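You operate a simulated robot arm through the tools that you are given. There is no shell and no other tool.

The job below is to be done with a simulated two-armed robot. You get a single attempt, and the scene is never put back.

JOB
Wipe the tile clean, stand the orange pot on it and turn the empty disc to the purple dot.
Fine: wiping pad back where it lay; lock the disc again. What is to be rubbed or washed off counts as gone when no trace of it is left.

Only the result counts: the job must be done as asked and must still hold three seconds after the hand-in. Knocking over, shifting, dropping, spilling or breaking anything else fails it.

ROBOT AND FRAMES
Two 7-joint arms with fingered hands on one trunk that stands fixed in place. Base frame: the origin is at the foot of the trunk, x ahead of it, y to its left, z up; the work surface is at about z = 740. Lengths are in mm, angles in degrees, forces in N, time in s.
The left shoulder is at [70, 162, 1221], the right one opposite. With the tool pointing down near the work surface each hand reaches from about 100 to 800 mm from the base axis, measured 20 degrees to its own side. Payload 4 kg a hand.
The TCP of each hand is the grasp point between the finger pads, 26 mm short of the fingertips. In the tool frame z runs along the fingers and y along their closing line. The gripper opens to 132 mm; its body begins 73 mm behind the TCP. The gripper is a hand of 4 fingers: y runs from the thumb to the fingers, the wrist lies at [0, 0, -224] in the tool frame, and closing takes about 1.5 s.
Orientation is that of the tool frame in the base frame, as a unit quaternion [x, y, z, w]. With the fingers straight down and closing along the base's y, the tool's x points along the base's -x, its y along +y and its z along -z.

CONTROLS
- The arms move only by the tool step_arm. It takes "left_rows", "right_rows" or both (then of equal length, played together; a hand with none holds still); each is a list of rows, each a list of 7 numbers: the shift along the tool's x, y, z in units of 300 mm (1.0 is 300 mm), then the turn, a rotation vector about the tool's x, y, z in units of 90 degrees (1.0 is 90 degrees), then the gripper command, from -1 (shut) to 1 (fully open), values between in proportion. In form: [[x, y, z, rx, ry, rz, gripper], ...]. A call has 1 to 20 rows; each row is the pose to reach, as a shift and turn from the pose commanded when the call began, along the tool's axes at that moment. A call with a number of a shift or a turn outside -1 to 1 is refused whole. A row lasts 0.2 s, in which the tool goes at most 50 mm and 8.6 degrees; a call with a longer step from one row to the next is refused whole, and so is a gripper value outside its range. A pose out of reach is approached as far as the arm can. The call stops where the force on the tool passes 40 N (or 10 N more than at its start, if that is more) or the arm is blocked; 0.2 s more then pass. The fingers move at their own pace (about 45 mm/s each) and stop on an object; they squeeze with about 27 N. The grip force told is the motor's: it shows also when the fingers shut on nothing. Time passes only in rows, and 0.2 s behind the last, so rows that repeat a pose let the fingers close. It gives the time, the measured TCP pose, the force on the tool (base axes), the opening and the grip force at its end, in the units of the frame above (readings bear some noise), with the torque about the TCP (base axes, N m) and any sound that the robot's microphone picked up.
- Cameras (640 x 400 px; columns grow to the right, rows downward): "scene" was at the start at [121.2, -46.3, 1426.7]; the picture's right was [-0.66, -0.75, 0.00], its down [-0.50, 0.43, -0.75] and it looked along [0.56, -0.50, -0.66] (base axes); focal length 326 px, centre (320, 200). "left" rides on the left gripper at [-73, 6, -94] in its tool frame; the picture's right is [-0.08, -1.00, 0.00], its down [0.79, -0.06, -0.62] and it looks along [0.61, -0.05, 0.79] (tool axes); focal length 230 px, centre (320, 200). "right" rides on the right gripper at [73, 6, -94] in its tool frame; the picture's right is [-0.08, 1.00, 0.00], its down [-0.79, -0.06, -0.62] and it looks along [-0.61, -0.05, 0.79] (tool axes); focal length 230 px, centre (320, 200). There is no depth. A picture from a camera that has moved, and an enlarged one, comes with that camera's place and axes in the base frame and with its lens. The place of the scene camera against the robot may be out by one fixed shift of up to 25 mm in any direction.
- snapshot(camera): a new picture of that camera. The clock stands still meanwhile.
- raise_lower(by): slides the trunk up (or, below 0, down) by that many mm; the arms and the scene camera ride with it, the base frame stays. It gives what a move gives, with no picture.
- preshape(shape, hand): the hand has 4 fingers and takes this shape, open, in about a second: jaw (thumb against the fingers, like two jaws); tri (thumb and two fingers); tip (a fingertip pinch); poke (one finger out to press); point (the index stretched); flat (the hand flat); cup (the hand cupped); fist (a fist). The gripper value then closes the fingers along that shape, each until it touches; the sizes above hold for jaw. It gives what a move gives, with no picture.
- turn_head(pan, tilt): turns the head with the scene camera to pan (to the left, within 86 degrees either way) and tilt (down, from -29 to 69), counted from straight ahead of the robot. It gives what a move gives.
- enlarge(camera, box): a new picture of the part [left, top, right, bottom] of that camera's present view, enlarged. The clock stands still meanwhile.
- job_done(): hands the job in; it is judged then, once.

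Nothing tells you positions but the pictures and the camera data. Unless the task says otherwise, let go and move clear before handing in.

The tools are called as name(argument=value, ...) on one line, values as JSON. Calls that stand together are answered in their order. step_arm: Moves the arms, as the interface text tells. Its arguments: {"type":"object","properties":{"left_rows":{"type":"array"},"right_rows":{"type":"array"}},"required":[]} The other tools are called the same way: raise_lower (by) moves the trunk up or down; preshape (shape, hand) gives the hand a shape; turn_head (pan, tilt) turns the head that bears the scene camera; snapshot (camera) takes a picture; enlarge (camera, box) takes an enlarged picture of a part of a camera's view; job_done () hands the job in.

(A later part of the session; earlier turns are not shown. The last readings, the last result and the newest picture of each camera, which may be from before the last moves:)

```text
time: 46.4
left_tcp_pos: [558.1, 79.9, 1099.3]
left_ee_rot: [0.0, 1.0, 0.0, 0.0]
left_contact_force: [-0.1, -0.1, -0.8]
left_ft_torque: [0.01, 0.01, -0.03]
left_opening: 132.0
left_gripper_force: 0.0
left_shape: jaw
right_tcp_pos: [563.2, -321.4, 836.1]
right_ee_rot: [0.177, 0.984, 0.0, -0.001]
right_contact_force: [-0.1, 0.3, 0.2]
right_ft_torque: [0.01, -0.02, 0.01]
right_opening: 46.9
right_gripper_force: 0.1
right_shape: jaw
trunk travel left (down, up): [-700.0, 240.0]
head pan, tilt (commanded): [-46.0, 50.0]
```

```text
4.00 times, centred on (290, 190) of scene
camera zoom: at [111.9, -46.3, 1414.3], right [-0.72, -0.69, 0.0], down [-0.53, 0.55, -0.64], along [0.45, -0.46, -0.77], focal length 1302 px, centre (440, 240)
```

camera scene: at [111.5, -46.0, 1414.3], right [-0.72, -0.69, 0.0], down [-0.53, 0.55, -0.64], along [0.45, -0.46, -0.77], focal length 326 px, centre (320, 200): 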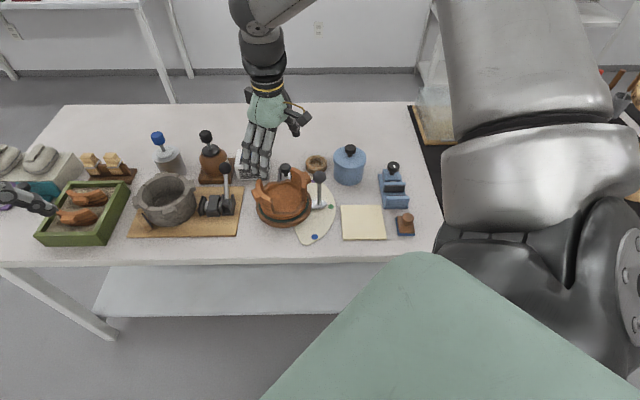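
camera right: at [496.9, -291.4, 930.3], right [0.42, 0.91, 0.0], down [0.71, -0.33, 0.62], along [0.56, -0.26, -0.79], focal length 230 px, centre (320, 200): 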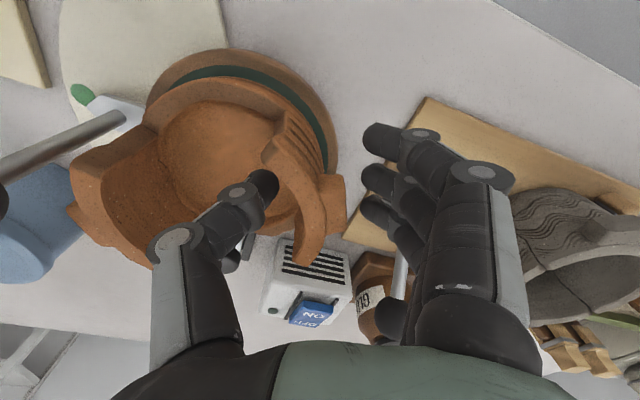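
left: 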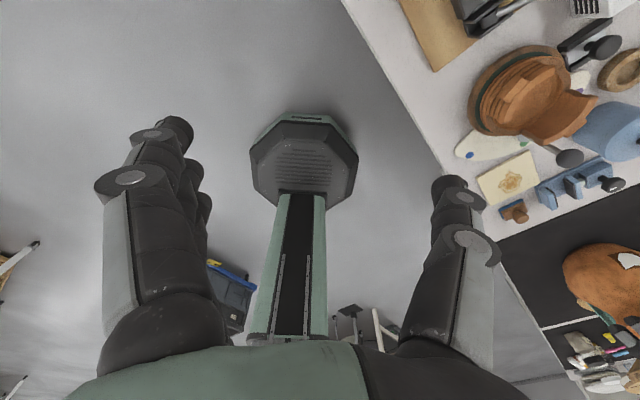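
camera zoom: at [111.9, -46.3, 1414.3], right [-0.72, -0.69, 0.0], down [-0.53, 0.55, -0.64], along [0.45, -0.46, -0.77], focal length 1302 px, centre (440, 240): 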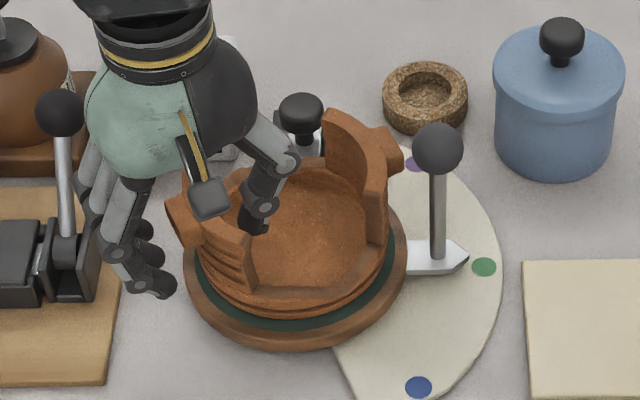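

Good straddle. I'll lower another ~20 mm and close on the wall.

step_arm(right_rows=[[0, 0, 0.035, 0, 0, 0, -0.3], [0, 0, 0.07, 0, 0, 0, -0.3], [0, 0, 0.07, 0, 0, 0, -0.3]])

snapshot(camera="right")

enlarge(camera="scene", box=[240, 160, 320, 240])

```text
time: 47.2
left_tcp_pos: [557.5, 80.4, 1097.9]
left_ee_rot: [0.001, 1.0, 0.0, -0.001]
left_contact_force: [0.5, 0.1, -0.3]
left_ft_torque: [-0.01, 0.04, 0.02]
left_opening: 131.8
left_gripper_force: 0.0
left_shape: jaw
right_tcp_pos: [555.6, -326.0, 824.5]
right_ee_rot: [0.177, 0.984, 0.001, 0.0]
right_contact_force: [0.4, 0.4, 0.1]
right_ft_torque: [0.02, -0.03, 0.02]
right_opening: 46.7
right_gripper_force: 0.0
right_shape: jaw
right hand out of reach, approached as far as the arm can: row 1, 2, 3
trunk travel left (down, up): [-700.0, 240.0]
head pan, tilt (commanded): [-46.0, 50.0]
```

```text
taken
camera right: at [489.1, -295.5, 918.0], right [0.42, 0.91, 0.0], down [0.71, -0.33, 0.62], along [0.56, -0.26, -0.79], focal length 230 px, centre (320, 200)
```

right: 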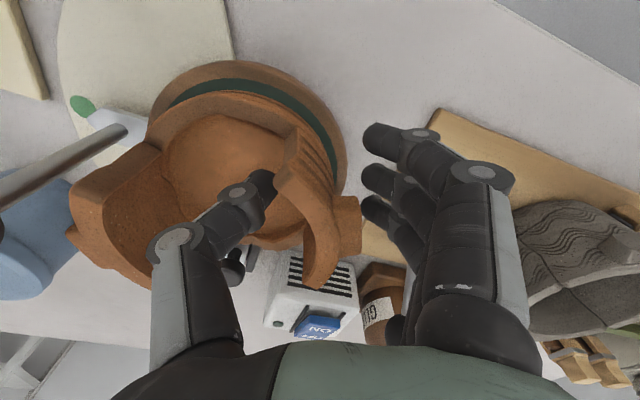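

```text
5.00 times, centred on (280, 200) of scene
camera zoom: at [111.4, -45.9, 1414.3], right [-0.72, -0.69, 0.0], down [-0.53, 0.55, -0.64], along [0.45, -0.46, -0.77], focal length 1627 px, centre (520, 200)
```

zoom: 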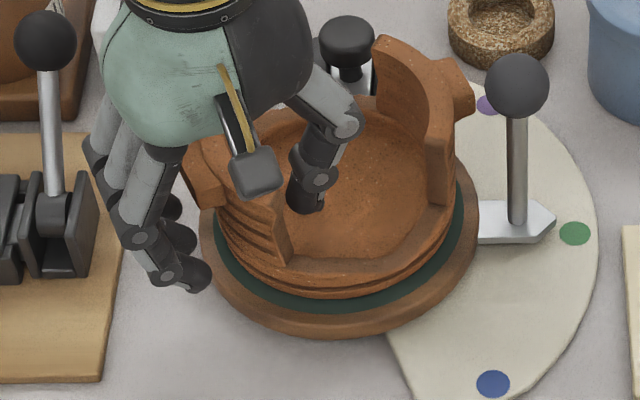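

The arm is at its reach limit here, about 10 mm higher than planned. I'll lower the trunk slightly (arms ride along) instead of forcing the arm.

raise_lower(by=-8)

snapshot(camera="right")

```text
time: 47.7
left_tcp_pos: [558.1, 80.3, 1090.8]
left_ee_rot: [0.0, 1.0, 0.0, -0.001]
left_contact_force: [0.3, 1.0, 0.0]
left_ft_torque: [0.02, 0.0, 0.02]
left_opening: 131.9
left_gripper_force: 0.1
left_shape: jaw
right_tcp_pos: [555.1, -326.4, 816.4]
right_ee_rot: [0.176, 0.984, 0.001, 0.0]
right_contact_force: [-0.6, -0.3, -0.7]
right_ft_torque: [0.01, 0.01, -0.01]
right_opening: 46.8
right_gripper_force: 0.1
right_shape: jaw
trunk travel left (down, up): [-692.0, 248.0]
head pan, tilt (commanded): [-46.0, 50.0]
```

```text
taken
camera right: at [489.4, -295.6, 909.9], right [0.42, 0.91, 0.0], down [0.71, -0.33, 0.62], along [0.56, -0.26, -0.79], focal length 230 px, centre (320, 200)
```

right: 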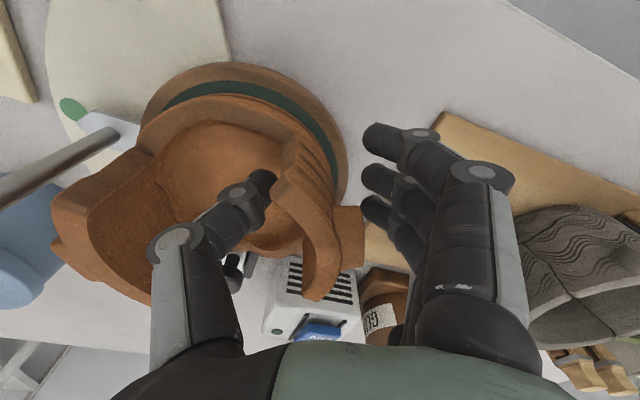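

The arm limit pulled the hand ~14 mm off the lug. Better: rise, re-centre over the lug at (570,-325.5) where the arm reached easily, and do the descent with the trunk.

step_arm(right_rows=[[0, 0, -0.1, 0, 0, 0, -0.3], [0, 0, -0.2, 0, 0, 0, -0.3], [0, 0, -0.3, 0, 0, 0, -0.3], [-0.01, 0, -0.4, 0, 0, 0, -0.3], [-0.02, 0, -0.42, 0, 0, 0, -0.3]])

```text
time: 48.9
left_tcp_pos: [556.8, 79.6, 1091.0]
left_ee_rot: [0.0, 1.0, 0.0, -0.001]
left_contact_force: [0.6, 0.4, -0.6]
left_ft_torque: [-0.05, 0.04, 0.03]
left_opening: 131.9
left_gripper_force: 0.1
left_shape: jaw
right_tcp_pos: [563.3, -329.4, 941.8]
right_ee_rot: [0.177, 0.984, 0.0, 0.001]
right_contact_force: [-0.7, 0.3, 1.0]
right_ft_torque: [0.01, 0.02, 0.02]
right_opening: 47.0
right_gripper_force: 0.0
right_shape: jaw
trunk travel left (down, up): [-692.0, 248.0]
head pan, tilt (commanded): [-46.0, 50.0]
```

step_arm(right_rows=[[-0.008, 0.01, 0, 0, 0, 0, -0.3], [-0.016, 0.02, 0, 0, 0, 0, -0.3]])

enlarge(camera="right", box=[200, 20, 400, 190])

```text
time: 49.5
left_tcp_pos: [557.6, 78.6, 1090.6]
left_ee_rot: [0.0, 1.0, 0.0, -0.002]
left_contact_force: [-0.8, -1.1, -0.1]
left_ft_torque: [0.03, -0.01, 0.0]
left_opening: 131.8
left_gripper_force: 0.2
left_shape: jaw
right_tcp_pos: [568.4, -324.0, 941.4]
right_ee_rot: [0.176, 0.984, 0.0, 0.0]
right_contact_force: [-0.2, 0.2, -0.7]
right_ft_torque: [0.01, 0.0, 0.05]
right_opening: 46.8
right_gripper_force: 0.1
right_shape: jaw
trunk travel left (down, up): [-692.0, 248.0]
head pan, tilt (commanded): [-46.0, 50.0]
```

```text
2.35 times, centred on (300, 105) of right
camera zoom: at [502.4, -294.1, 1035.7], right [0.42, 0.91, 0.0], down [0.71, -0.33, 0.62], along [0.56, -0.26, -0.79], focal length 541 px, centre (367, 424)
```

zoom: 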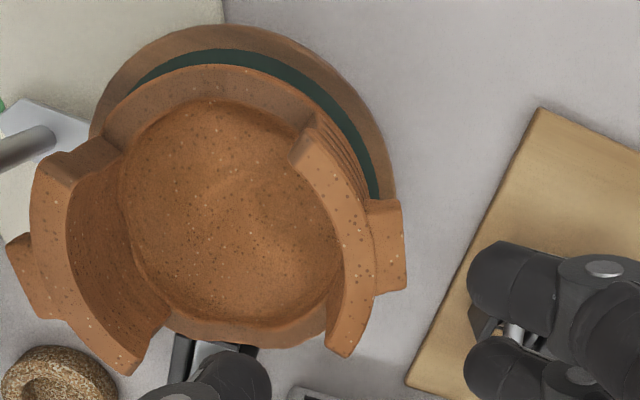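

Aligned over the lug. Lowering with the trunk in two stages.

raise_lower(by=-90)

snapshot(camera="right")

```text
time: 50.8
left_tcp_pos: [556.1, 79.8, 1001.2]
left_ee_rot: [0.0, 1.0, -0.001, 0.001]
left_contact_force: [-0.4, -0.2, -0.9]
left_ft_torque: [-0.03, -0.01, -0.01]
left_opening: 131.7
left_gripper_force: 0.1
left_shape: jaw
right_tcp_pos: [568.0, -324.2, 852.9]
right_ee_rot: [0.177, 0.984, 0.0, 0.0]
right_contact_force: [0.0, -0.2, -0.7]
right_ft_torque: [0.02, 0.03, 0.01]
right_opening: 47.0
right_gripper_force: 0.0
right_shape: jaw
trunk travel left (down, up): [-602.0, 338.0]
head pan, tilt (commanded): [-46.0, 50.0]
```

```text
taken
camera right: at [502.0, -293.9, 946.1], right [0.42, 0.91, 0.0], down [0.71, -0.33, 0.62], along [0.56, -0.26, -0.79], focal length 230 px, centre (320, 200)
```

right: 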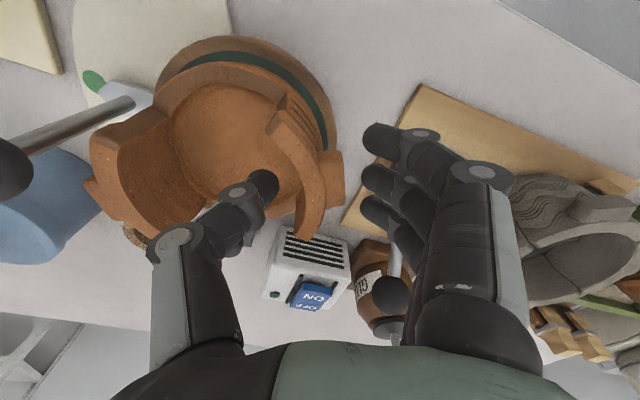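

raise_lower(by=-38)

snapshot(camera="right")

enlarge(camera="scene", box=[230, 120, 350, 240])

```text
time: 51.6
left_tcp_pos: [556.9, 80.0, 963.0]
left_ee_rot: [0.0, 1.0, -0.001, 0.0]
left_contact_force: [0.9, -0.3, -0.2]
left_ft_torque: [0.0, -0.01, -0.03]
left_opening: 132.1
left_gripper_force: 0.0
left_shape: jaw
right_tcp_pos: [568.4, -324.0, 813.2]
right_ee_rot: [0.176, 0.984, 0.0, 0.0]
right_contact_force: [0.2, 0.9, 0.9]
right_ft_torque: [-0.01, 0.01, 0.01]
right_opening: 47.0
right_gripper_force: 0.0
right_shape: jaw
trunk travel left (down, up): [-564.0, 376.0]
head pan, tilt (commanded): [-46.0, 50.0]
```

```text
taken
camera right: at [501.9, -293.9, 908.1], right [0.42, 0.91, 0.0], down [0.71, -0.33, 0.62], along [0.56, -0.26, -0.79], focal length 230 px, centre (320, 200)
```

right: 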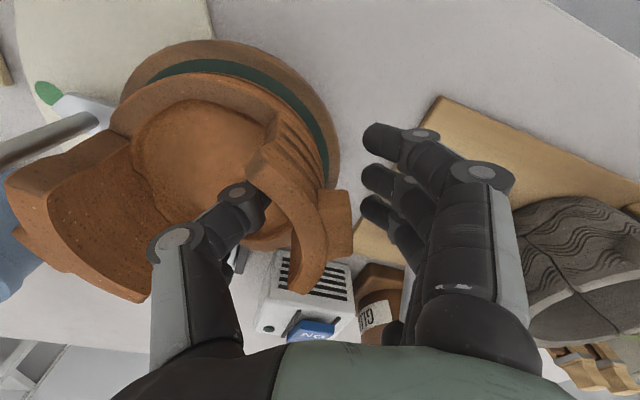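

```text
3.33 times, centred on (290, 180) of scene
camera zoom: at [111.1, -46.0, 1278.4], right [-0.72, -0.69, 0.0], down [-0.53, 0.55, -0.64], along [0.45, -0.46, -0.77], focal length 1085 px, centre (420, 267)
```

zoom: 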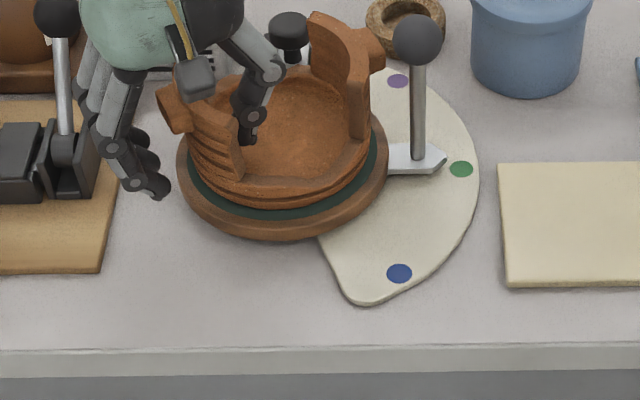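

Depth and alignment look right (lug and wall between thumb and fingers). Closing the grip.

step_arm(right_rows=[[0, 0, 0, 0, 0, 0, -0.5], [0, 0, 0, 0, 0, 0, -0.7], [0, 0, 0, 0, 0, 0, -1], [0, 0, 0, 0, 0, 0, -1], [0, 0, 0, 0, 0, 0, -1], [0, 0, 0, 0, 0, 0, -1], [0, 0, 0, 0, 0, 0, -1]])

snapshot(camera="right")

enlarge(camera="scene", box=[230, 140, 350, 240])

```text
time: 53.2
left_tcp_pos: [557.6, 79.9, 962.7]
left_ee_rot: [0.0, 1.0, 0.0, -0.002]
left_contact_force: [-0.4, 0.0, 0.7]
left_ft_torque: [-0.03, -0.01, -0.05]
left_opening: 131.6
left_gripper_force: 0.0
left_shape: jaw
right_tcp_pos: [568.4, -324.1, 814.1]
right_ee_rot: [0.177, 0.984, 0.001, 0.0]
right_contact_force: [0.4, 0.3, 0.1]
right_ft_torque: [0.04, -0.03, 0.03]
right_opening: 3.9
right_gripper_force: 26.9
right_shape: jaw
trunk travel left (down, up): [-564.0, 376.0]
head pan, tilt (commanded): [-46.0, 50.0]
```

```text
taken
camera right: at [502.3, -293.9, 907.7], right [0.42, 0.91, 0.0], down [0.71, -0.33, 0.62], along [0.56, -0.26, -0.79], focal length 230 px, centre (320, 200)
```

right: 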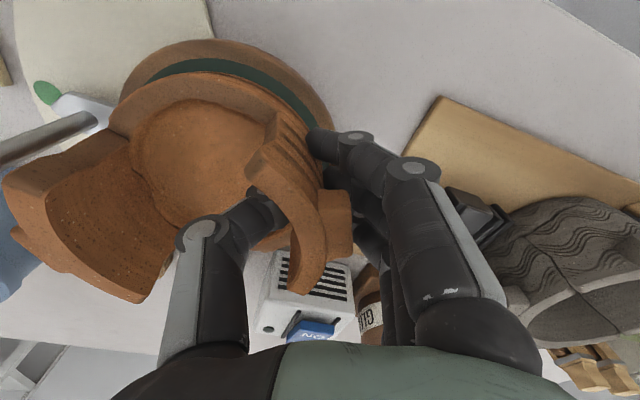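

```text
4.00 times, centred on (290, 190) of scene
camera zoom: at [111.7, -46.1, 1278.3], right [-0.72, -0.69, 0.0], down [-0.53, 0.55, -0.64], along [0.45, -0.46, -0.77], focal length 1302 px, centre (440, 240)
```

zoom: 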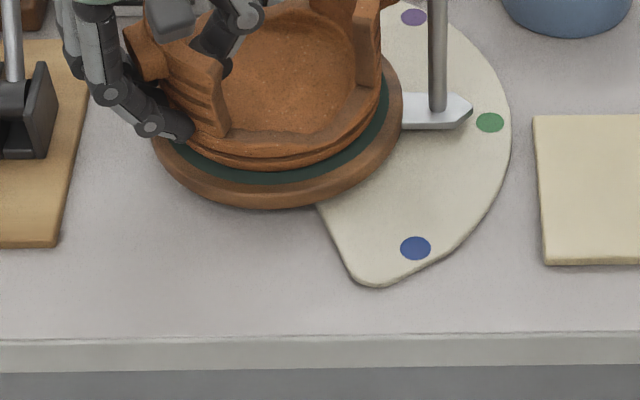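

Grip is closed with thumb inside and fingers outside against the wall. I'll test by raising the trunk 10 mm.

raise_lower(by=10)

snapshot(camera="right")

enlarge(camera="scene", box=[230, 120, 350, 220])

```text
time: 53.8
left_tcp_pos: [558.1, 79.7, 972.9]
left_ee_rot: [0.0, 1.0, 0.001, -0.002]
left_contact_force: [0.5, -0.4, 0.4]
left_ft_torque: [-0.02, 0.03, 0.01]
left_opening: 131.7
left_gripper_force: 0.0
left_shape: jaw
right_tcp_pos: [568.4, -323.5, 824.0]
right_ee_rot: [0.177, 0.984, 0.001, 0.0]
right_contact_force: [-0.4, 0.3, -3.3]
right_ft_torque: [0.13, -0.07, -0.02]
right_opening: 3.7
right_gripper_force: 26.8
right_shape: jaw
trunk travel left (down, up): [-574.0, 366.0]
head pan, tilt (commanded): [-46.0, 50.0]
```

```text
taken
camera right: at [502.4, -294.1, 917.5], right [0.42, 0.91, 0.0], down [0.71, -0.33, 0.62], along [0.56, -0.26, -0.79], focal length 230 px, centre (320, 200)
```

right: 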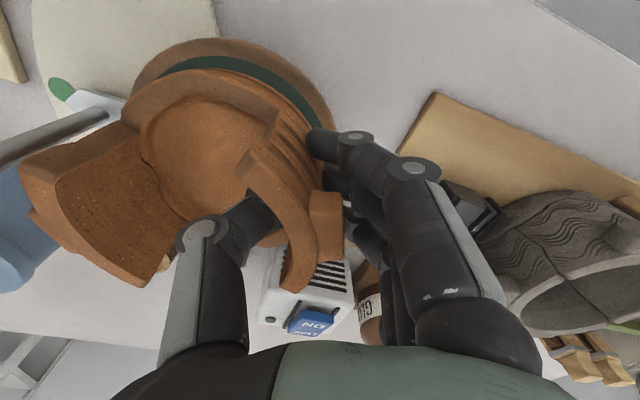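

```text
4.00 times, centred on (290, 170) of scene
camera zoom: at [111.9, -46.3, 1288.3], right [-0.72, -0.69, 0.0], down [-0.53, 0.55, -0.64], along [0.45, -0.46, -0.77], focal length 1302 px, centre (440, 320)
```

zoom: 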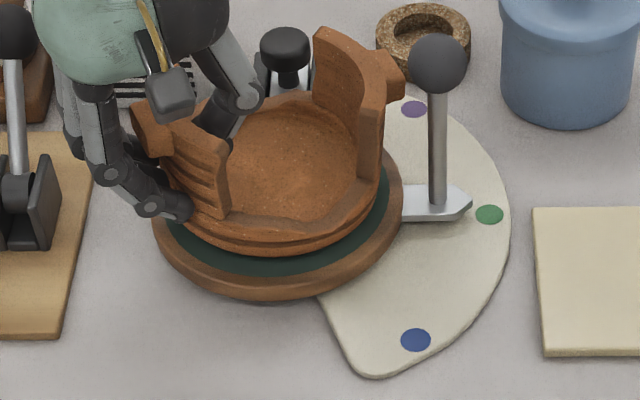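

The pot pivots in this one-sided pinch (it weighs maybe 6–7 N), so I'll set it back down and instead grip it across its low gaps, where the fingers are nearly parallel and the weight is centred.

raise_lower(by=-10)

step_arm(right_rows=[[0, 0, 0, 0, 0, 0, -0.8], [0, 0, 0, 0, 0, 0, -0.6], [0, 0, 0, 0, 0, 0, -0.4], [0, 0, 0, 0, 0, 0, -0.3], [0, 0, 0, 0, 0, 0, -0.3], [0, 0, 0, 0, 0, 0, -0.3]])

snapshot(camera="right")

```text
time: 54.4
left_tcp_pos: [556.4, 80.7, 961.8]
left_ee_rot: [0.0, 1.0, 0.0, -0.001]
left_contact_force: [0.4, 0.6, 0.2]
left_ft_torque: [0.0, 0.05, 0.04]
left_opening: 131.9
left_gripper_force: 0.1
left_shape: jaw
right_tcp_pos: [569.9, -324.1, 814.7]
right_ee_rot: [0.177, 0.984, 0.001, 0.0]
right_contact_force: [0.6, 1.2, -2.5]
right_ft_torque: [0.0, -0.01, 0.01]
right_opening: 3.8
right_gripper_force: 27.0
right_shape: jaw
trunk travel left (down, up): [-564.0, 376.0]
head pan, tilt (commanded): [-46.0, 50.0]
```

```text
time: 55.8
left_tcp_pos: [557.7, 79.8, 962.9]
left_ee_rot: [0.0, 1.0, 0.001, -0.001]
left_contact_force: [0.4, -0.4, -0.5]
left_ft_torque: [-0.02, -0.02, 0.01]
left_opening: 132.0
left_gripper_force: 0.1
left_shape: jaw
right_tcp_pos: [568.0, -325.3, 814.4]
right_ee_rot: [0.177, 0.984, 0.001, 0.0]
right_contact_force: [-0.5, 0.3, -1.0]
right_ft_torque: [-0.01, -0.04, -0.01]
right_opening: 45.7
right_gripper_force: 0.1
right_shape: jaw
trunk travel left (down, up): [-564.0, 376.0]
head pan, tilt (commanded): [-46.0, 50.0]
```

```text
taken
camera right: at [502.2, -294.0, 907.9], right [0.42, 0.91, 0.0], down [0.71, -0.33, 0.62], along [0.56, -0.26, -0.79], focal length 230 px, centre (320, 200)
```

right: 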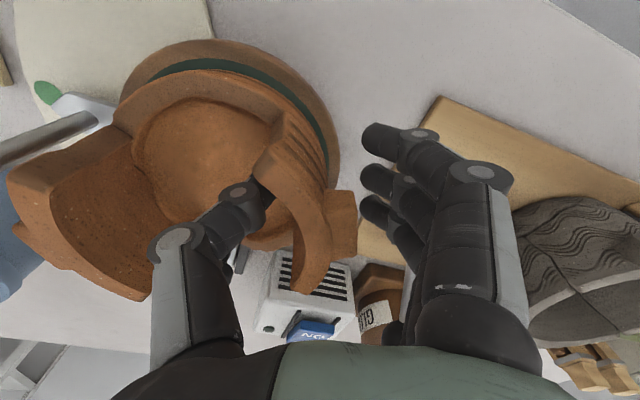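

The pot is back where it was. I'll rise and yaw towards 100° above the pot's centre (fingers behind, thumb in front), checking the arm can do that.

step_arm(right_rows=[[0, 0, -0.1, 0, 0, 0, -0.3], [0, 0, -0.22, 0, 0, 0, -0.3], [0, 0, -0.34, 0, 0, 0, -0.1], [0, -0.02, -0.42, 0, 0, 0.04, 0.2], [0, -0.05, -0.42, 0, 0, 0.12, 0.5], [0, -0.08, -0.42, 0, 0, 0.2, 0.8], [-0.002, -0.1, -0.42, 0, 0, 0.28, 1], [-0.004, -0.12, -0.42, 0, 0, 0.36, 1], [-0.006, -0.14, -0.42, 0, 0, 0.44, 1], [-0.007, -0.16, -0.42, 0, 0, 0.52, 1], [-0.008, -0.18, -0.42, 0, 0, 0.6, 1], [-0.009, -0.192, -0.42, 0, 0, 0.68, 1], [-0.009, -0.192, -0.42, 0, 0, 0.76, 1], [-0.009, -0.192, -0.42, 0, 0, 0.84, 1], [-0.009, -0.192, -0.42, 0, 0, 0.886, 1]])

snapshot(camera="right")

snapshot(camera="scene")

```text
time: 59.0
left_tcp_pos: [556.5, 79.8, 963.1]
left_ee_rot: [0.0, 1.0, 0.0, -0.001]
left_contact_force: [-0.2, -0.4, 0.1]
left_ft_torque: [0.01, 0.0, -0.01]
left_opening: 131.8
left_gripper_force: 0.2
left_shape: jaw
right_tcp_pos: [550.4, -379.7, 940.5]
right_ee_rot: [0.767, 0.642, 0.0, 0.0]
right_contact_force: [1.3, -0.6, -0.2]
right_ft_torque: [0.01, 0.01, 0.01]
right_opening: 131.9
right_gripper_force: 0.1
right_shape: jaw
trunk travel left (down, up): [-564.0, 376.0]
head pan, tilt (commanded): [-46.0, 50.0]
```

```text
taken
camera right: at [569.5, -308.9, 1034.1], right [0.97, -0.25, 0.0], down [-0.2, -0.76, 0.62], along [-0.16, -0.6, -0.79], focal length 230 px, centre (320, 200)
```

right: 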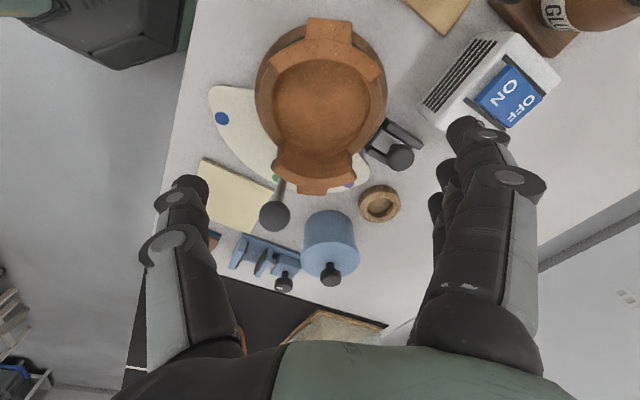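

```text
taken
camera scene: at [111.5, -46.1, 1278.3], right [-0.72, -0.69, 0.0], down [-0.53, 0.55, -0.64], along [0.45, -0.46, -0.77], focal length 326 px, centre (320, 200)
```

scene: 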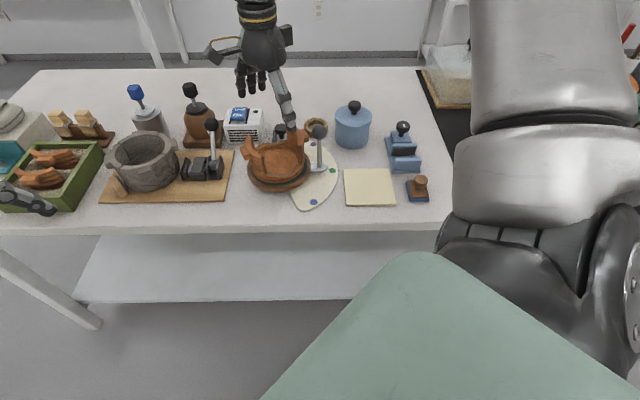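

Yaw 100° is reachable. Zooming to check how the gaps line up with the closing line.

enlarge(camera="right", box=[220, 0, 440, 200])

```text
2.00 times, centred on (330, 100) of right
camera zoom: at [569.5, -308.9, 1034.1], right [0.97, -0.25, 0.0], down [-0.2, -0.76, 0.62], along [-0.16, -0.6, -0.79], focal length 460 px, centre (300, 400)
```

zoom: 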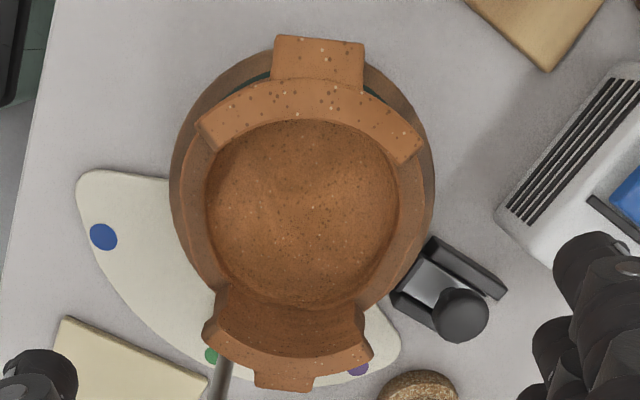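

The gaps line up well with the closing line, and the pot is centred under the TCP. I need the disc-top and rim heights precisely, so I'll look at the pot from the scene camera, now lower.

enlarge(camera="scene", box=[240, 125, 320, 205])

enlarge(camera="right", box=[235, 40, 415, 180])

```text
5.00 times, centred on (280, 165) of scene
camera zoom: at [111.5, -46.1, 1278.3], right [-0.72, -0.69, 0.0], down [-0.53, 0.55, -0.64], along [0.45, -0.46, -0.77], focal length 1627 px, centre (520, 375)
```

zoom: 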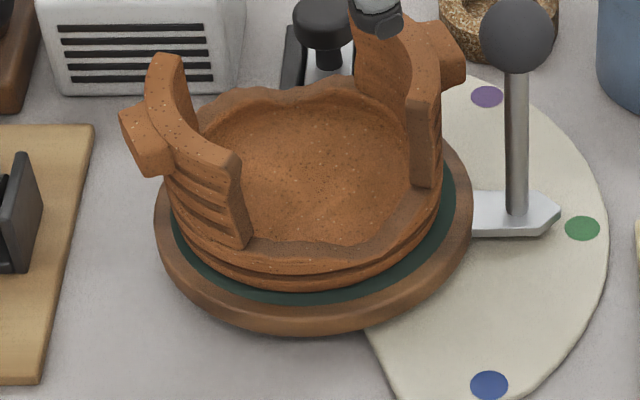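

```text
2.86 times, centred on (325, 110) of right
camera zoom: at [569.5, -308.9, 1034.1], right [0.97, -0.25, 0.0], down [-0.2, -0.76, 0.62], along [-0.16, -0.6, -0.79], focal length 657 px, centre (306, 457)
```

zoom: 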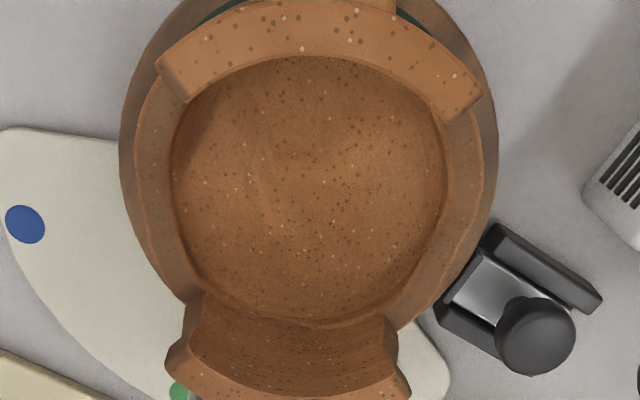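

Rim top ≈785, pot base ≈766, disc top ≈768–770; the gaps are centred on the 160°/340° line. I'll turn 5° more for clearance to lock and wall ends, then descend with the hand fully open.

step_arm(right_rows=[[0, 0, 0.05, 0, 0, 0.028, 1], [0, 0, 0.1, 0, 0, 0.056, 1], [0, 0, 0.17, 0, 0, 0.056, 1], [0, 0, 0.23, 0, 0, 0.056, 1]])

snapshot(camera="right")

enlarge(camera="scene", box=[220, 80, 340, 200])

```text
time: 60.0
left_tcp_pos: [557.1, 79.7, 962.4]
left_ee_rot: [0.0, 1.0, 0.0, -0.001]
left_contact_force: [-1.0, 0.5, -0.4]
left_ft_torque: [0.01, -0.01, 0.0]
left_opening: 132.0
left_gripper_force: 0.0
left_shape: jaw
right_tcp_pos: [550.4, -380.2, 871.1]
right_ee_rot: [0.795, 0.607, 0.001, -0.001]
right_contact_force: [0.9, -0.2, 0.6]
right_ft_torque: [0.01, 0.01, -0.01]
right_opening: 131.9
right_gripper_force: 0.1
right_shape: jaw
trunk travel left (down, up): [-564.0, 376.0]
head pan, tilt (commanded): [-46.0, 50.0]
```

```text
taken
camera right: at [575.2, -311.1, 965.5], right [0.94, -0.34, 0.0], down [-0.26, -0.74, 0.62], along [-0.21, -0.58, -0.79], focal length 230 px, centre (320, 200)
```

right: 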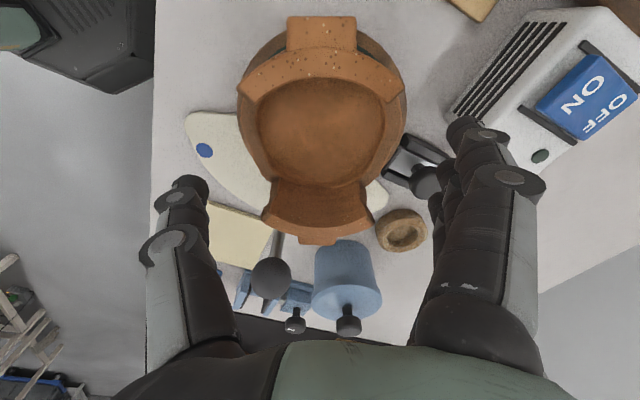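

```text
3.33 times, centred on (280, 140) of scene
camera zoom: at [111.8, -46.4, 1278.3], right [-0.72, -0.69, 0.0], down [-0.53, 0.55, -0.64], along [0.45, -0.46, -0.77], focal length 1085 px, centre (453, 400)
```

zoom: 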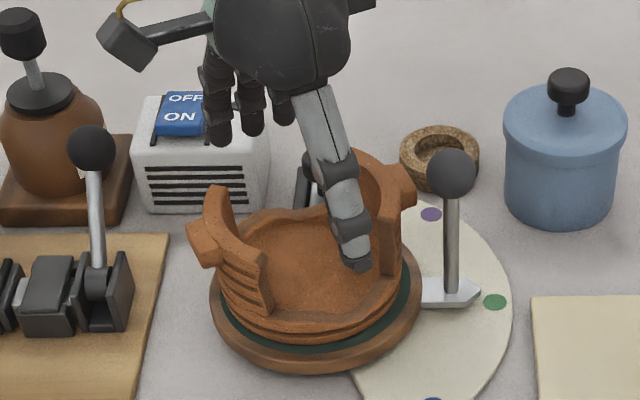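

Thumb in front and fingers behind clear lock and box by ≥10 mm. Continuing down toward z≈800.

step_arm(right_rows=[[0, 0, 0.06, 0, 0, 0, 1], [0, 0, 0.12, 0, 0, 0, 1], [0, 0, 0.16, 0, 0, 0, 1]])

snapshot(camera="right")

enlarge(camera="scene", box=[230, 100, 330, 200])

```text
time: 60.8
left_tcp_pos: [556.6, 80.0, 963.2]
left_ee_rot: [0.001, 1.0, 0.0, -0.001]
left_contact_force: [0.0, 0.3, 0.8]
left_ft_torque: [0.01, 0.03, 0.0]
left_opening: 131.6
left_gripper_force: 0.1
left_shape: jaw
right_tcp_pos: [552.1, -379.7, 823.1]
right_ee_rot: [0.794, 0.608, 0.0, -0.001]
right_contact_force: [-0.2, 1.1, -0.6]
right_ft_torque: [-0.01, 0.05, 0.03]
right_opening: 131.9
right_gripper_force: 0.1
right_shape: jaw
trunk travel left (down, up): [-564.0, 376.0]
head pan, tilt (commanded): [-46.0, 50.0]
```

```text
taken
camera right: at [575.7, -310.5, 917.3], right [0.94, -0.34, 0.0], down [-0.26, -0.74, 0.62], along [-0.21, -0.58, -0.79], focal length 230 px, centre (320, 200)
```

right: 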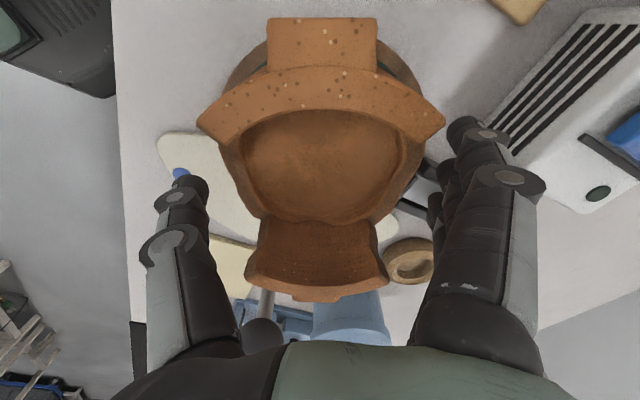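

```text
4.00 times, centred on (280, 150) of scene
camera zoom: at [111.7, -46.2, 1278.3], right [-0.72, -0.69, 0.0], down [-0.53, 0.55, -0.64], along [0.45, -0.46, -0.77], focal length 1302 px, centre (480, 400)
```

zoom: 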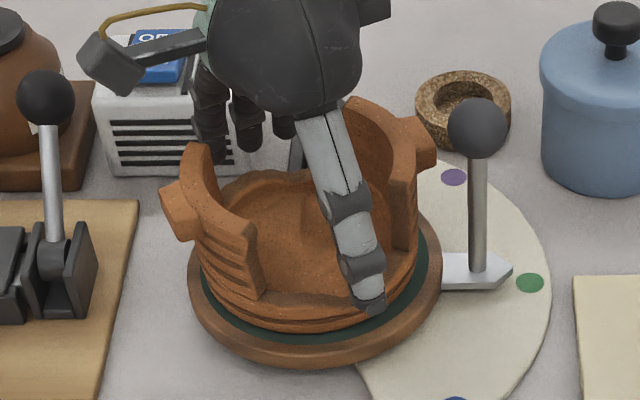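

Still clear everywhere. Final descent of ~24 mm in small steps.

step_arm(right_rows=[[0, 0, 0.025, 0, 0, 0, 1], [0, 0, 0.05, 0, 0, 0, 1], [0, 0, 0.07, 0, 0, 0, 1], [0, 0, 0.08, 0, 0, 0, 1]])

snapshot(camera="right")

enlarge(camera="scene", box=[230, 100, 330, 200])

```text
time: 61.8
left_tcp_pos: [556.6, 80.5, 961.8]
left_ee_rot: [0.0, 1.0, 0.0, -0.001]
left_contact_force: [0.5, -0.8, -0.6]
left_ft_torque: [0.01, -0.03, -0.01]
left_opening: 131.9
left_gripper_force: 0.0
left_shape: jaw
right_tcp_pos: [552.5, -379.4, 799.8]
right_ee_rot: [0.795, 0.607, 0.001, 0.0]
right_contact_force: [0.4, 1.0, 0.4]
right_ft_torque: [-0.01, 0.0, 0.0]
right_opening: 131.6
right_gripper_force: 0.0
right_shape: jaw
trunk travel left (down, up): [-564.0, 376.0]
head pan, tilt (commanded): [-46.0, 50.0]
```

```text
taken
camera right: at [576.3, -311.0, 892.8], right [0.94, -0.34, 0.0], down [-0.26, -0.74, 0.62], along [-0.21, -0.58, -0.79], focal length 230 px, centre (320, 200)
```

right: 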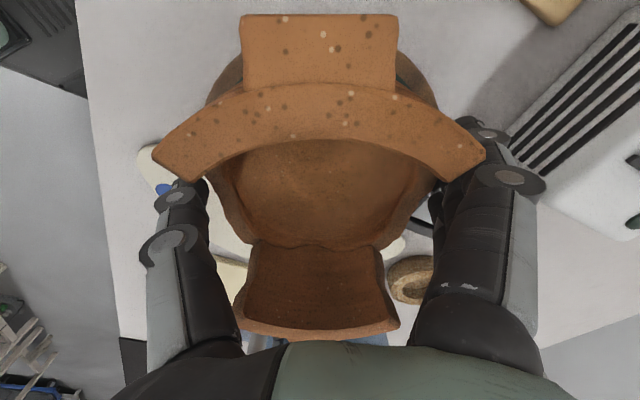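

```text
4.00 times, centred on (280, 150) of scene
camera zoom: at [111.6, -46.2, 1278.3], right [-0.72, -0.69, 0.0], down [-0.53, 0.55, -0.64], along [0.45, -0.46, -0.77], focal length 1302 px, centre (480, 400)
```

zoom: 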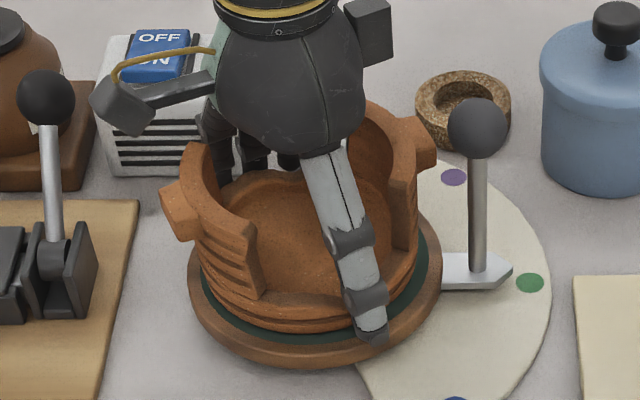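

Thumb tip sits just over the disc edge, symmetric about the pot. Closing partway first to feel the contact.

step_arm(right_rows=[[0, 0, 0, 0, 0, 0, 0.9], [0, 0, 0, 0, 0, 0, 0.8], [0, 0, 0, 0, 0, 0, 0.7], [0, 0, 0, 0, 0, 0, 0.6], [0, 0, 0, 0, 0, 0, 0.5], [0, 0, 0, 0, 0, 0, 0.5]])

snapshot(camera="right")

enlarge(camera="scene", box=[230, 100, 330, 200])

```text
time: 63.2
left_tcp_pos: [557.7, 79.5, 962.6]
left_ee_rot: [0.0, 1.0, 0.0, -0.001]
left_contact_force: [-1.6, -0.7, -0.3]
left_ft_torque: [0.02, 0.01, -0.02]
left_opening: 131.8
left_gripper_force: 0.1
left_shape: jaw
right_tcp_pos: [552.4, -379.7, 799.7]
right_ee_rot: [0.794, 0.607, 0.001, 0.0]
right_contact_force: [0.8, 1.0, 1.2]
right_ft_torque: [0.04, 0.1, -0.01]
right_opening: 116.1
right_gripper_force: 26.6
right_shape: jaw
trunk travel left (down, up): [-564.0, 376.0]
head pan, tilt (commanded): [-46.0, 50.0]
```

```text
taken
camera right: at [576.3, -310.9, 892.8], right [0.94, -0.34, 0.0], down [-0.26, -0.74, 0.62], along [-0.21, -0.58, -0.79], focal length 230 px, centre (320, 200)
```

right: 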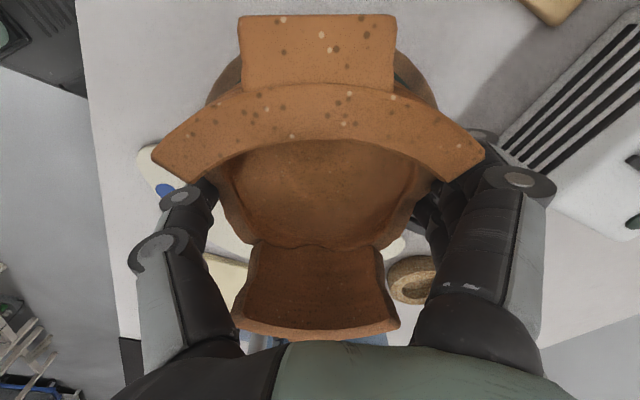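

```text
4.00 times, centred on (280, 150) of scene
camera zoom: at [111.7, -46.2, 1278.3], right [-0.72, -0.69, 0.0], down [-0.53, 0.55, -0.64], along [0.45, -0.46, -0.77], focal length 1302 px, centre (480, 400)
```

zoom: 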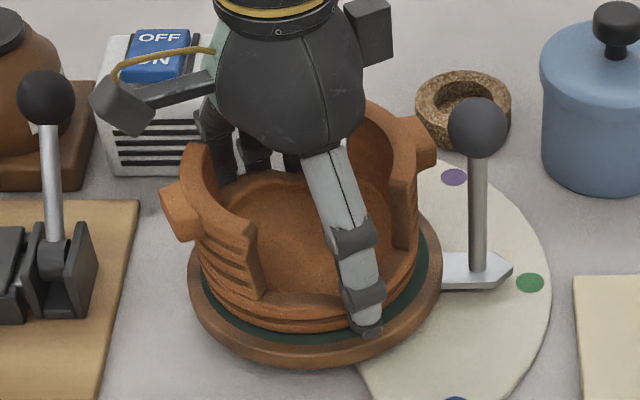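

Contact on both sides at 116 mm with the full ~27 N squeeze. Test lift of 9 mm.

step_arm(right_rows=[[0, 0, 0, 0, 0, 0, -0.5], [0, 0, 0, 0, 0, 0, -1], [0, 0, -0.01, 0, 0, 0, -1], [0, 0, -0.02, 0, 0, 0, -1], [0, 0, -0.03, 0, 0, 0, -1], [0, 0, -0.03, 0, 0, 0, -1]])

snapshot(camera="right")

enlarge(camera="scene", box=[230, 100, 330, 200])

```text
time: 64.6
left_tcp_pos: [558.0, 81.1, 962.4]
left_ee_rot: [0.0, 1.0, -0.001, -0.002]
left_contact_force: [0.1, -0.4, 0.1]
left_ft_torque: [-0.03, -0.01, -0.03]
left_opening: 131.5
left_gripper_force: 0.0
left_shape: jaw
right_tcp_pos: [552.0, -379.9, 807.4]
right_ee_rot: [0.795, 0.607, 0.002, -0.001]
right_contact_force: [-0.2, 0.6, -4.6]
right_ft_torque: [-0.01, 0.03, -0.01]
right_opening: 116.2
right_gripper_force: 27.2
right_shape: jaw
trunk travel left (down, up): [-564.0, 376.0]
head pan, tilt (commanded): [-46.0, 50.0]
```

```text
taken
camera right: at [575.9, -311.3, 901.4], right [0.94, -0.34, 0.0], down [-0.26, -0.74, 0.62], along [-0.21, -0.58, -0.79], focal length 230 px, centre (320, 200)
```

right: 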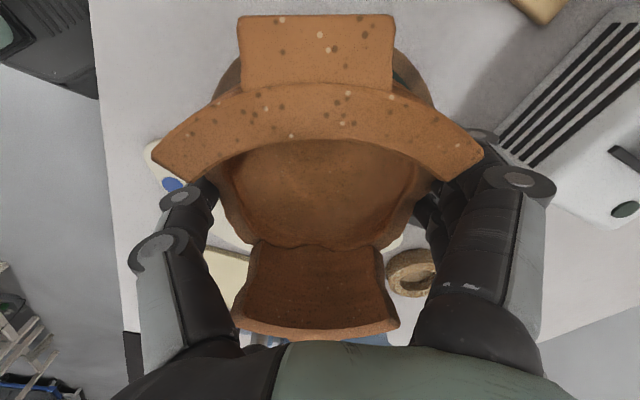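

```text
4.00 times, centred on (280, 150) of scene
camera zoom: at [112.0, -46.4, 1278.2], right [-0.72, -0.69, 0.0], down [-0.53, 0.55, -0.64], along [0.45, -0.46, -0.77], focal length 1302 px, centre (480, 400)
```

zoom: 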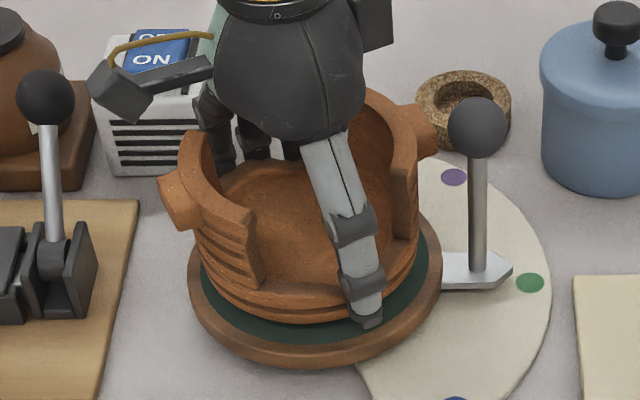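

The pot comes up level with the hand (about 4.6 N). I'll lift it high enough to clear the lever ball.

step_arm(right_rows=[[0, 0, -0.05, 0, 0, 0, -1], [0, 0, -0.1, 0, 0, 0, -1], [0, 0, -0.16, 0, 0, 0, -1], [0, 0, -0.22, 0, 0, 0, -1], [0, 0, -0.28, 0, 0, 0, -1], [0, 0, -0.34, 0, 0, 0, -1], [0, 0, -0.4, 0, 0, 0, -1], [0, 0, -0.43, 0, 0, 0, -1]])

snapshot(camera="right")

snapshot(camera="scene")

```text
time: 66.4
left_tcp_pos: [557.1, 80.7, 963.0]
left_ee_rot: [0.0, 1.0, 0.0, 0.0]
left_contact_force: [-0.5, -0.1, 0.8]
left_ft_torque: [-0.02, -0.01, 0.02]
left_opening: 132.1
left_gripper_force: 0.0
left_shape: jaw
right_tcp_pos: [552.3, -378.4, 936.3]
right_ee_rot: [0.795, 0.607, 0.0, -0.001]
right_contact_force: [0.2, -0.3, -4.6]
right_ft_torque: [-0.01, -0.03, 0.0]
right_opening: 116.4
right_gripper_force: 27.4
right_shape: jaw
trunk travel left (down, up): [-564.0, 376.0]
head pan, tilt (commanded): [-46.0, 50.0]
```

```text
taken
camera right: at [575.6, -311.3, 1029.7], right [0.94, -0.34, 0.0], down [-0.26, -0.74, 0.62], along [-0.21, -0.58, -0.79], focal length 230 px, centre (320, 200)
```

right: 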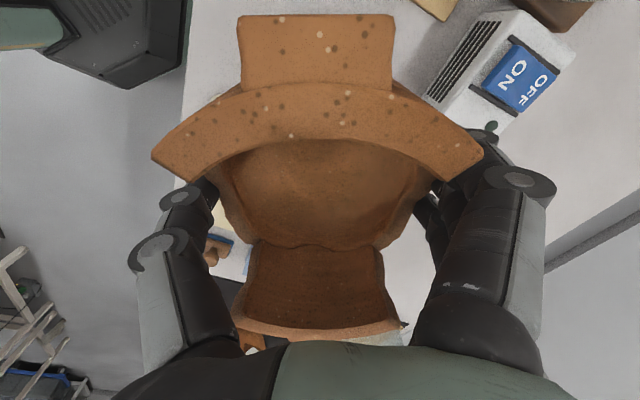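

```text
taken
camera scene: at [111.8, -46.4, 1278.2], right [-0.72, -0.69, 0.0], down [-0.53, 0.55, -0.64], along [0.45, -0.46, -0.77], focal length 326 px, centre (320, 200)
```

scene: 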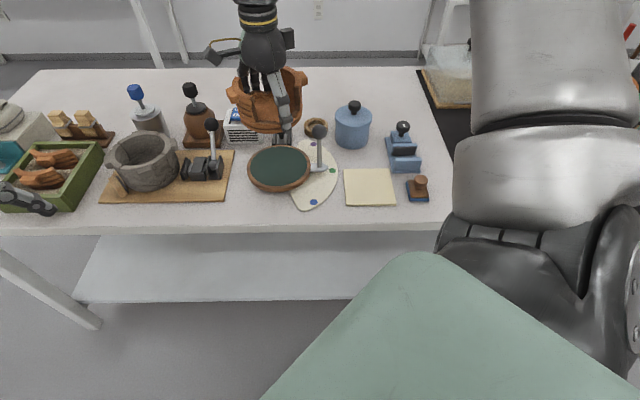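

The disc is now empty and the pot hangs level. Carrying it over the lever to above the tile.

step_arm(right_rows=[[-0.03, -0.028, 0, 0, 0, 0, -1], [-0.09, -0.083, 0, 0, 0, 0, -1], [-0.15, -0.139, 0, 0, 0, -0.01, -1], [-0.21, -0.194, 0, 0, 0, -0.02, -1], [-0.27, -0.25, 0, 0, 0, -0.03, -1], [-0.33, -0.305, 0, 0, 0, -0.04, -1], [-0.39, -0.361, 0, 0, 0, -0.05, -1], [-0.45, -0.416, 0, 0, 0, -0.06, -1], [-0.51, -0.472, 0, 0, 0, -0.07, -1], [-0.536, -0.496, 0, 0, 0, -0.078, -1], [-0.536, -0.496, 0, 0, 0, -0.078, -1]])

snapshot(camera="right")

snapshot(camera="scene")

```text
time: 68.8
left_tcp_pos: [557.7, 80.4, 962.8]
left_ee_rot: [0.0, 1.0, 0.001, -0.001]
left_contact_force: [0.6, 0.4, 0.7]
left_ft_torque: [-0.05, 0.01, 0.02]
left_opening: 131.8
left_gripper_force: 0.0
left_shape: jaw
right_tcp_pos: [365.6, -494.9, 936.7]
right_ee_rot: [0.755, 0.656, 0.001, 0.0]
right_contact_force: [0.0, 0.0, -5.1]
right_ft_torque: [-0.01, 0.0, 0.02]
right_opening: 116.1
right_gripper_force: 27.0
right_shape: jaw
trunk travel left (down, up): [-564.0, 376.0]
head pan, tilt (commanded): [-46.0, 50.0]
```

```text
taken
camera right: at [381.8, -424.4, 1030.8], right [0.98, -0.22, 0.0], down [-0.17, -0.77, 0.61], along [-0.13, -0.6, -0.79], focal length 230 px, centre (320, 200)
```

right: 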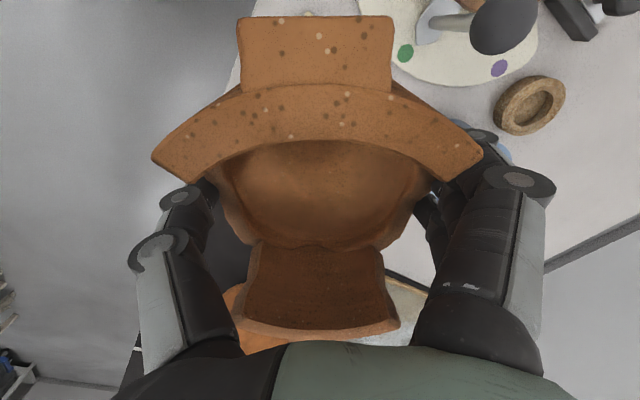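

```text
taken
camera scene: at [111.9, -46.6, 1278.2], right [-0.72, -0.69, 0.0], down [-0.53, 0.55, -0.64], along [0.45, -0.46, -0.77], focal length 326 px, centre (320, 200)
```

scene: 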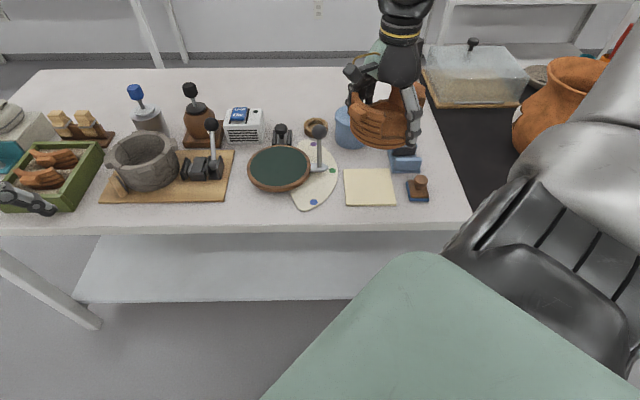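

Over the tile. Lowering in stages, checking clearance against the blue pot, vice and lever.

step_arm(right_rows=[[0, 0, 0.06, 0, 0, 0, -1], [0, 0, 0.12, 0, 0, 0, -1], [0, 0, 0.18, 0, 0, 0, -1], [0, 0, 0.24, 0, 0, 0, -1], [0, 0, 0.3, 0, 0, 0, -1], [0, 0, 0.3, 0, 0, 0, -1]])

snapshot(camera="right")

enlarge(camera="scene", box=[300, 80, 440, 220])

```text
time: 70.2
left_tcp_pos: [557.5, 79.5, 962.6]
left_ee_rot: [0.0, 1.0, 0.0, -0.001]
left_contact_force: [-0.3, 0.6, 0.0]
left_ft_torque: [0.01, -0.01, 0.02]
left_opening: 132.1
left_gripper_force: 0.0
left_shape: jaw
right_tcp_pos: [366.8, -495.6, 846.5]
right_ee_rot: [0.756, 0.655, 0.002, 0.0]
right_contact_force: [-0.3, 0.1, -3.5]
right_ft_torque: [0.01, -0.02, 0.01]
right_opening: 116.0
right_gripper_force: 27.0
right_shape: jaw
trunk travel left (down, up): [-564.0, 376.0]
head pan, tilt (commanded): [-46.0, 50.0]
```

```text
taken
camera right: at [381.5, -424.8, 939.7], right [0.98, -0.22, 0.0], down [-0.17, -0.77, 0.62], along [-0.13, -0.6, -0.79], focal length 230 px, centre (320, 200)
```

right: 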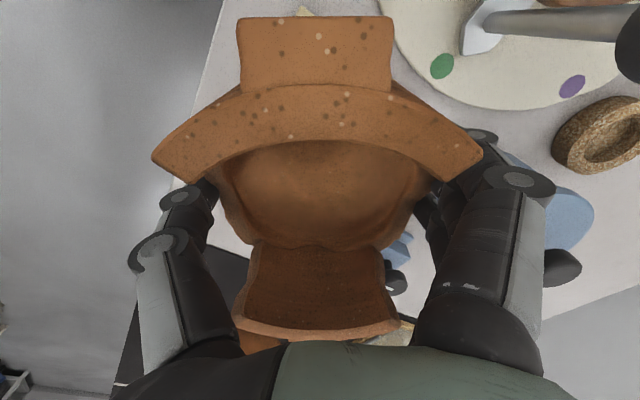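

```text
2.86 times, centred on (370, 150) of scene
camera zoom: at [111.6, -46.3, 1278.3], right [-0.72, -0.69, 0.0], down [-0.53, 0.55, -0.64], along [0.45, -0.46, -0.77], focal length 930 px, centre (177, 343)
```

zoom: 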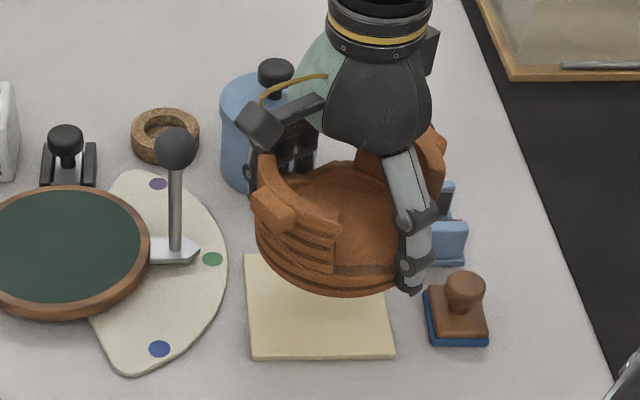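

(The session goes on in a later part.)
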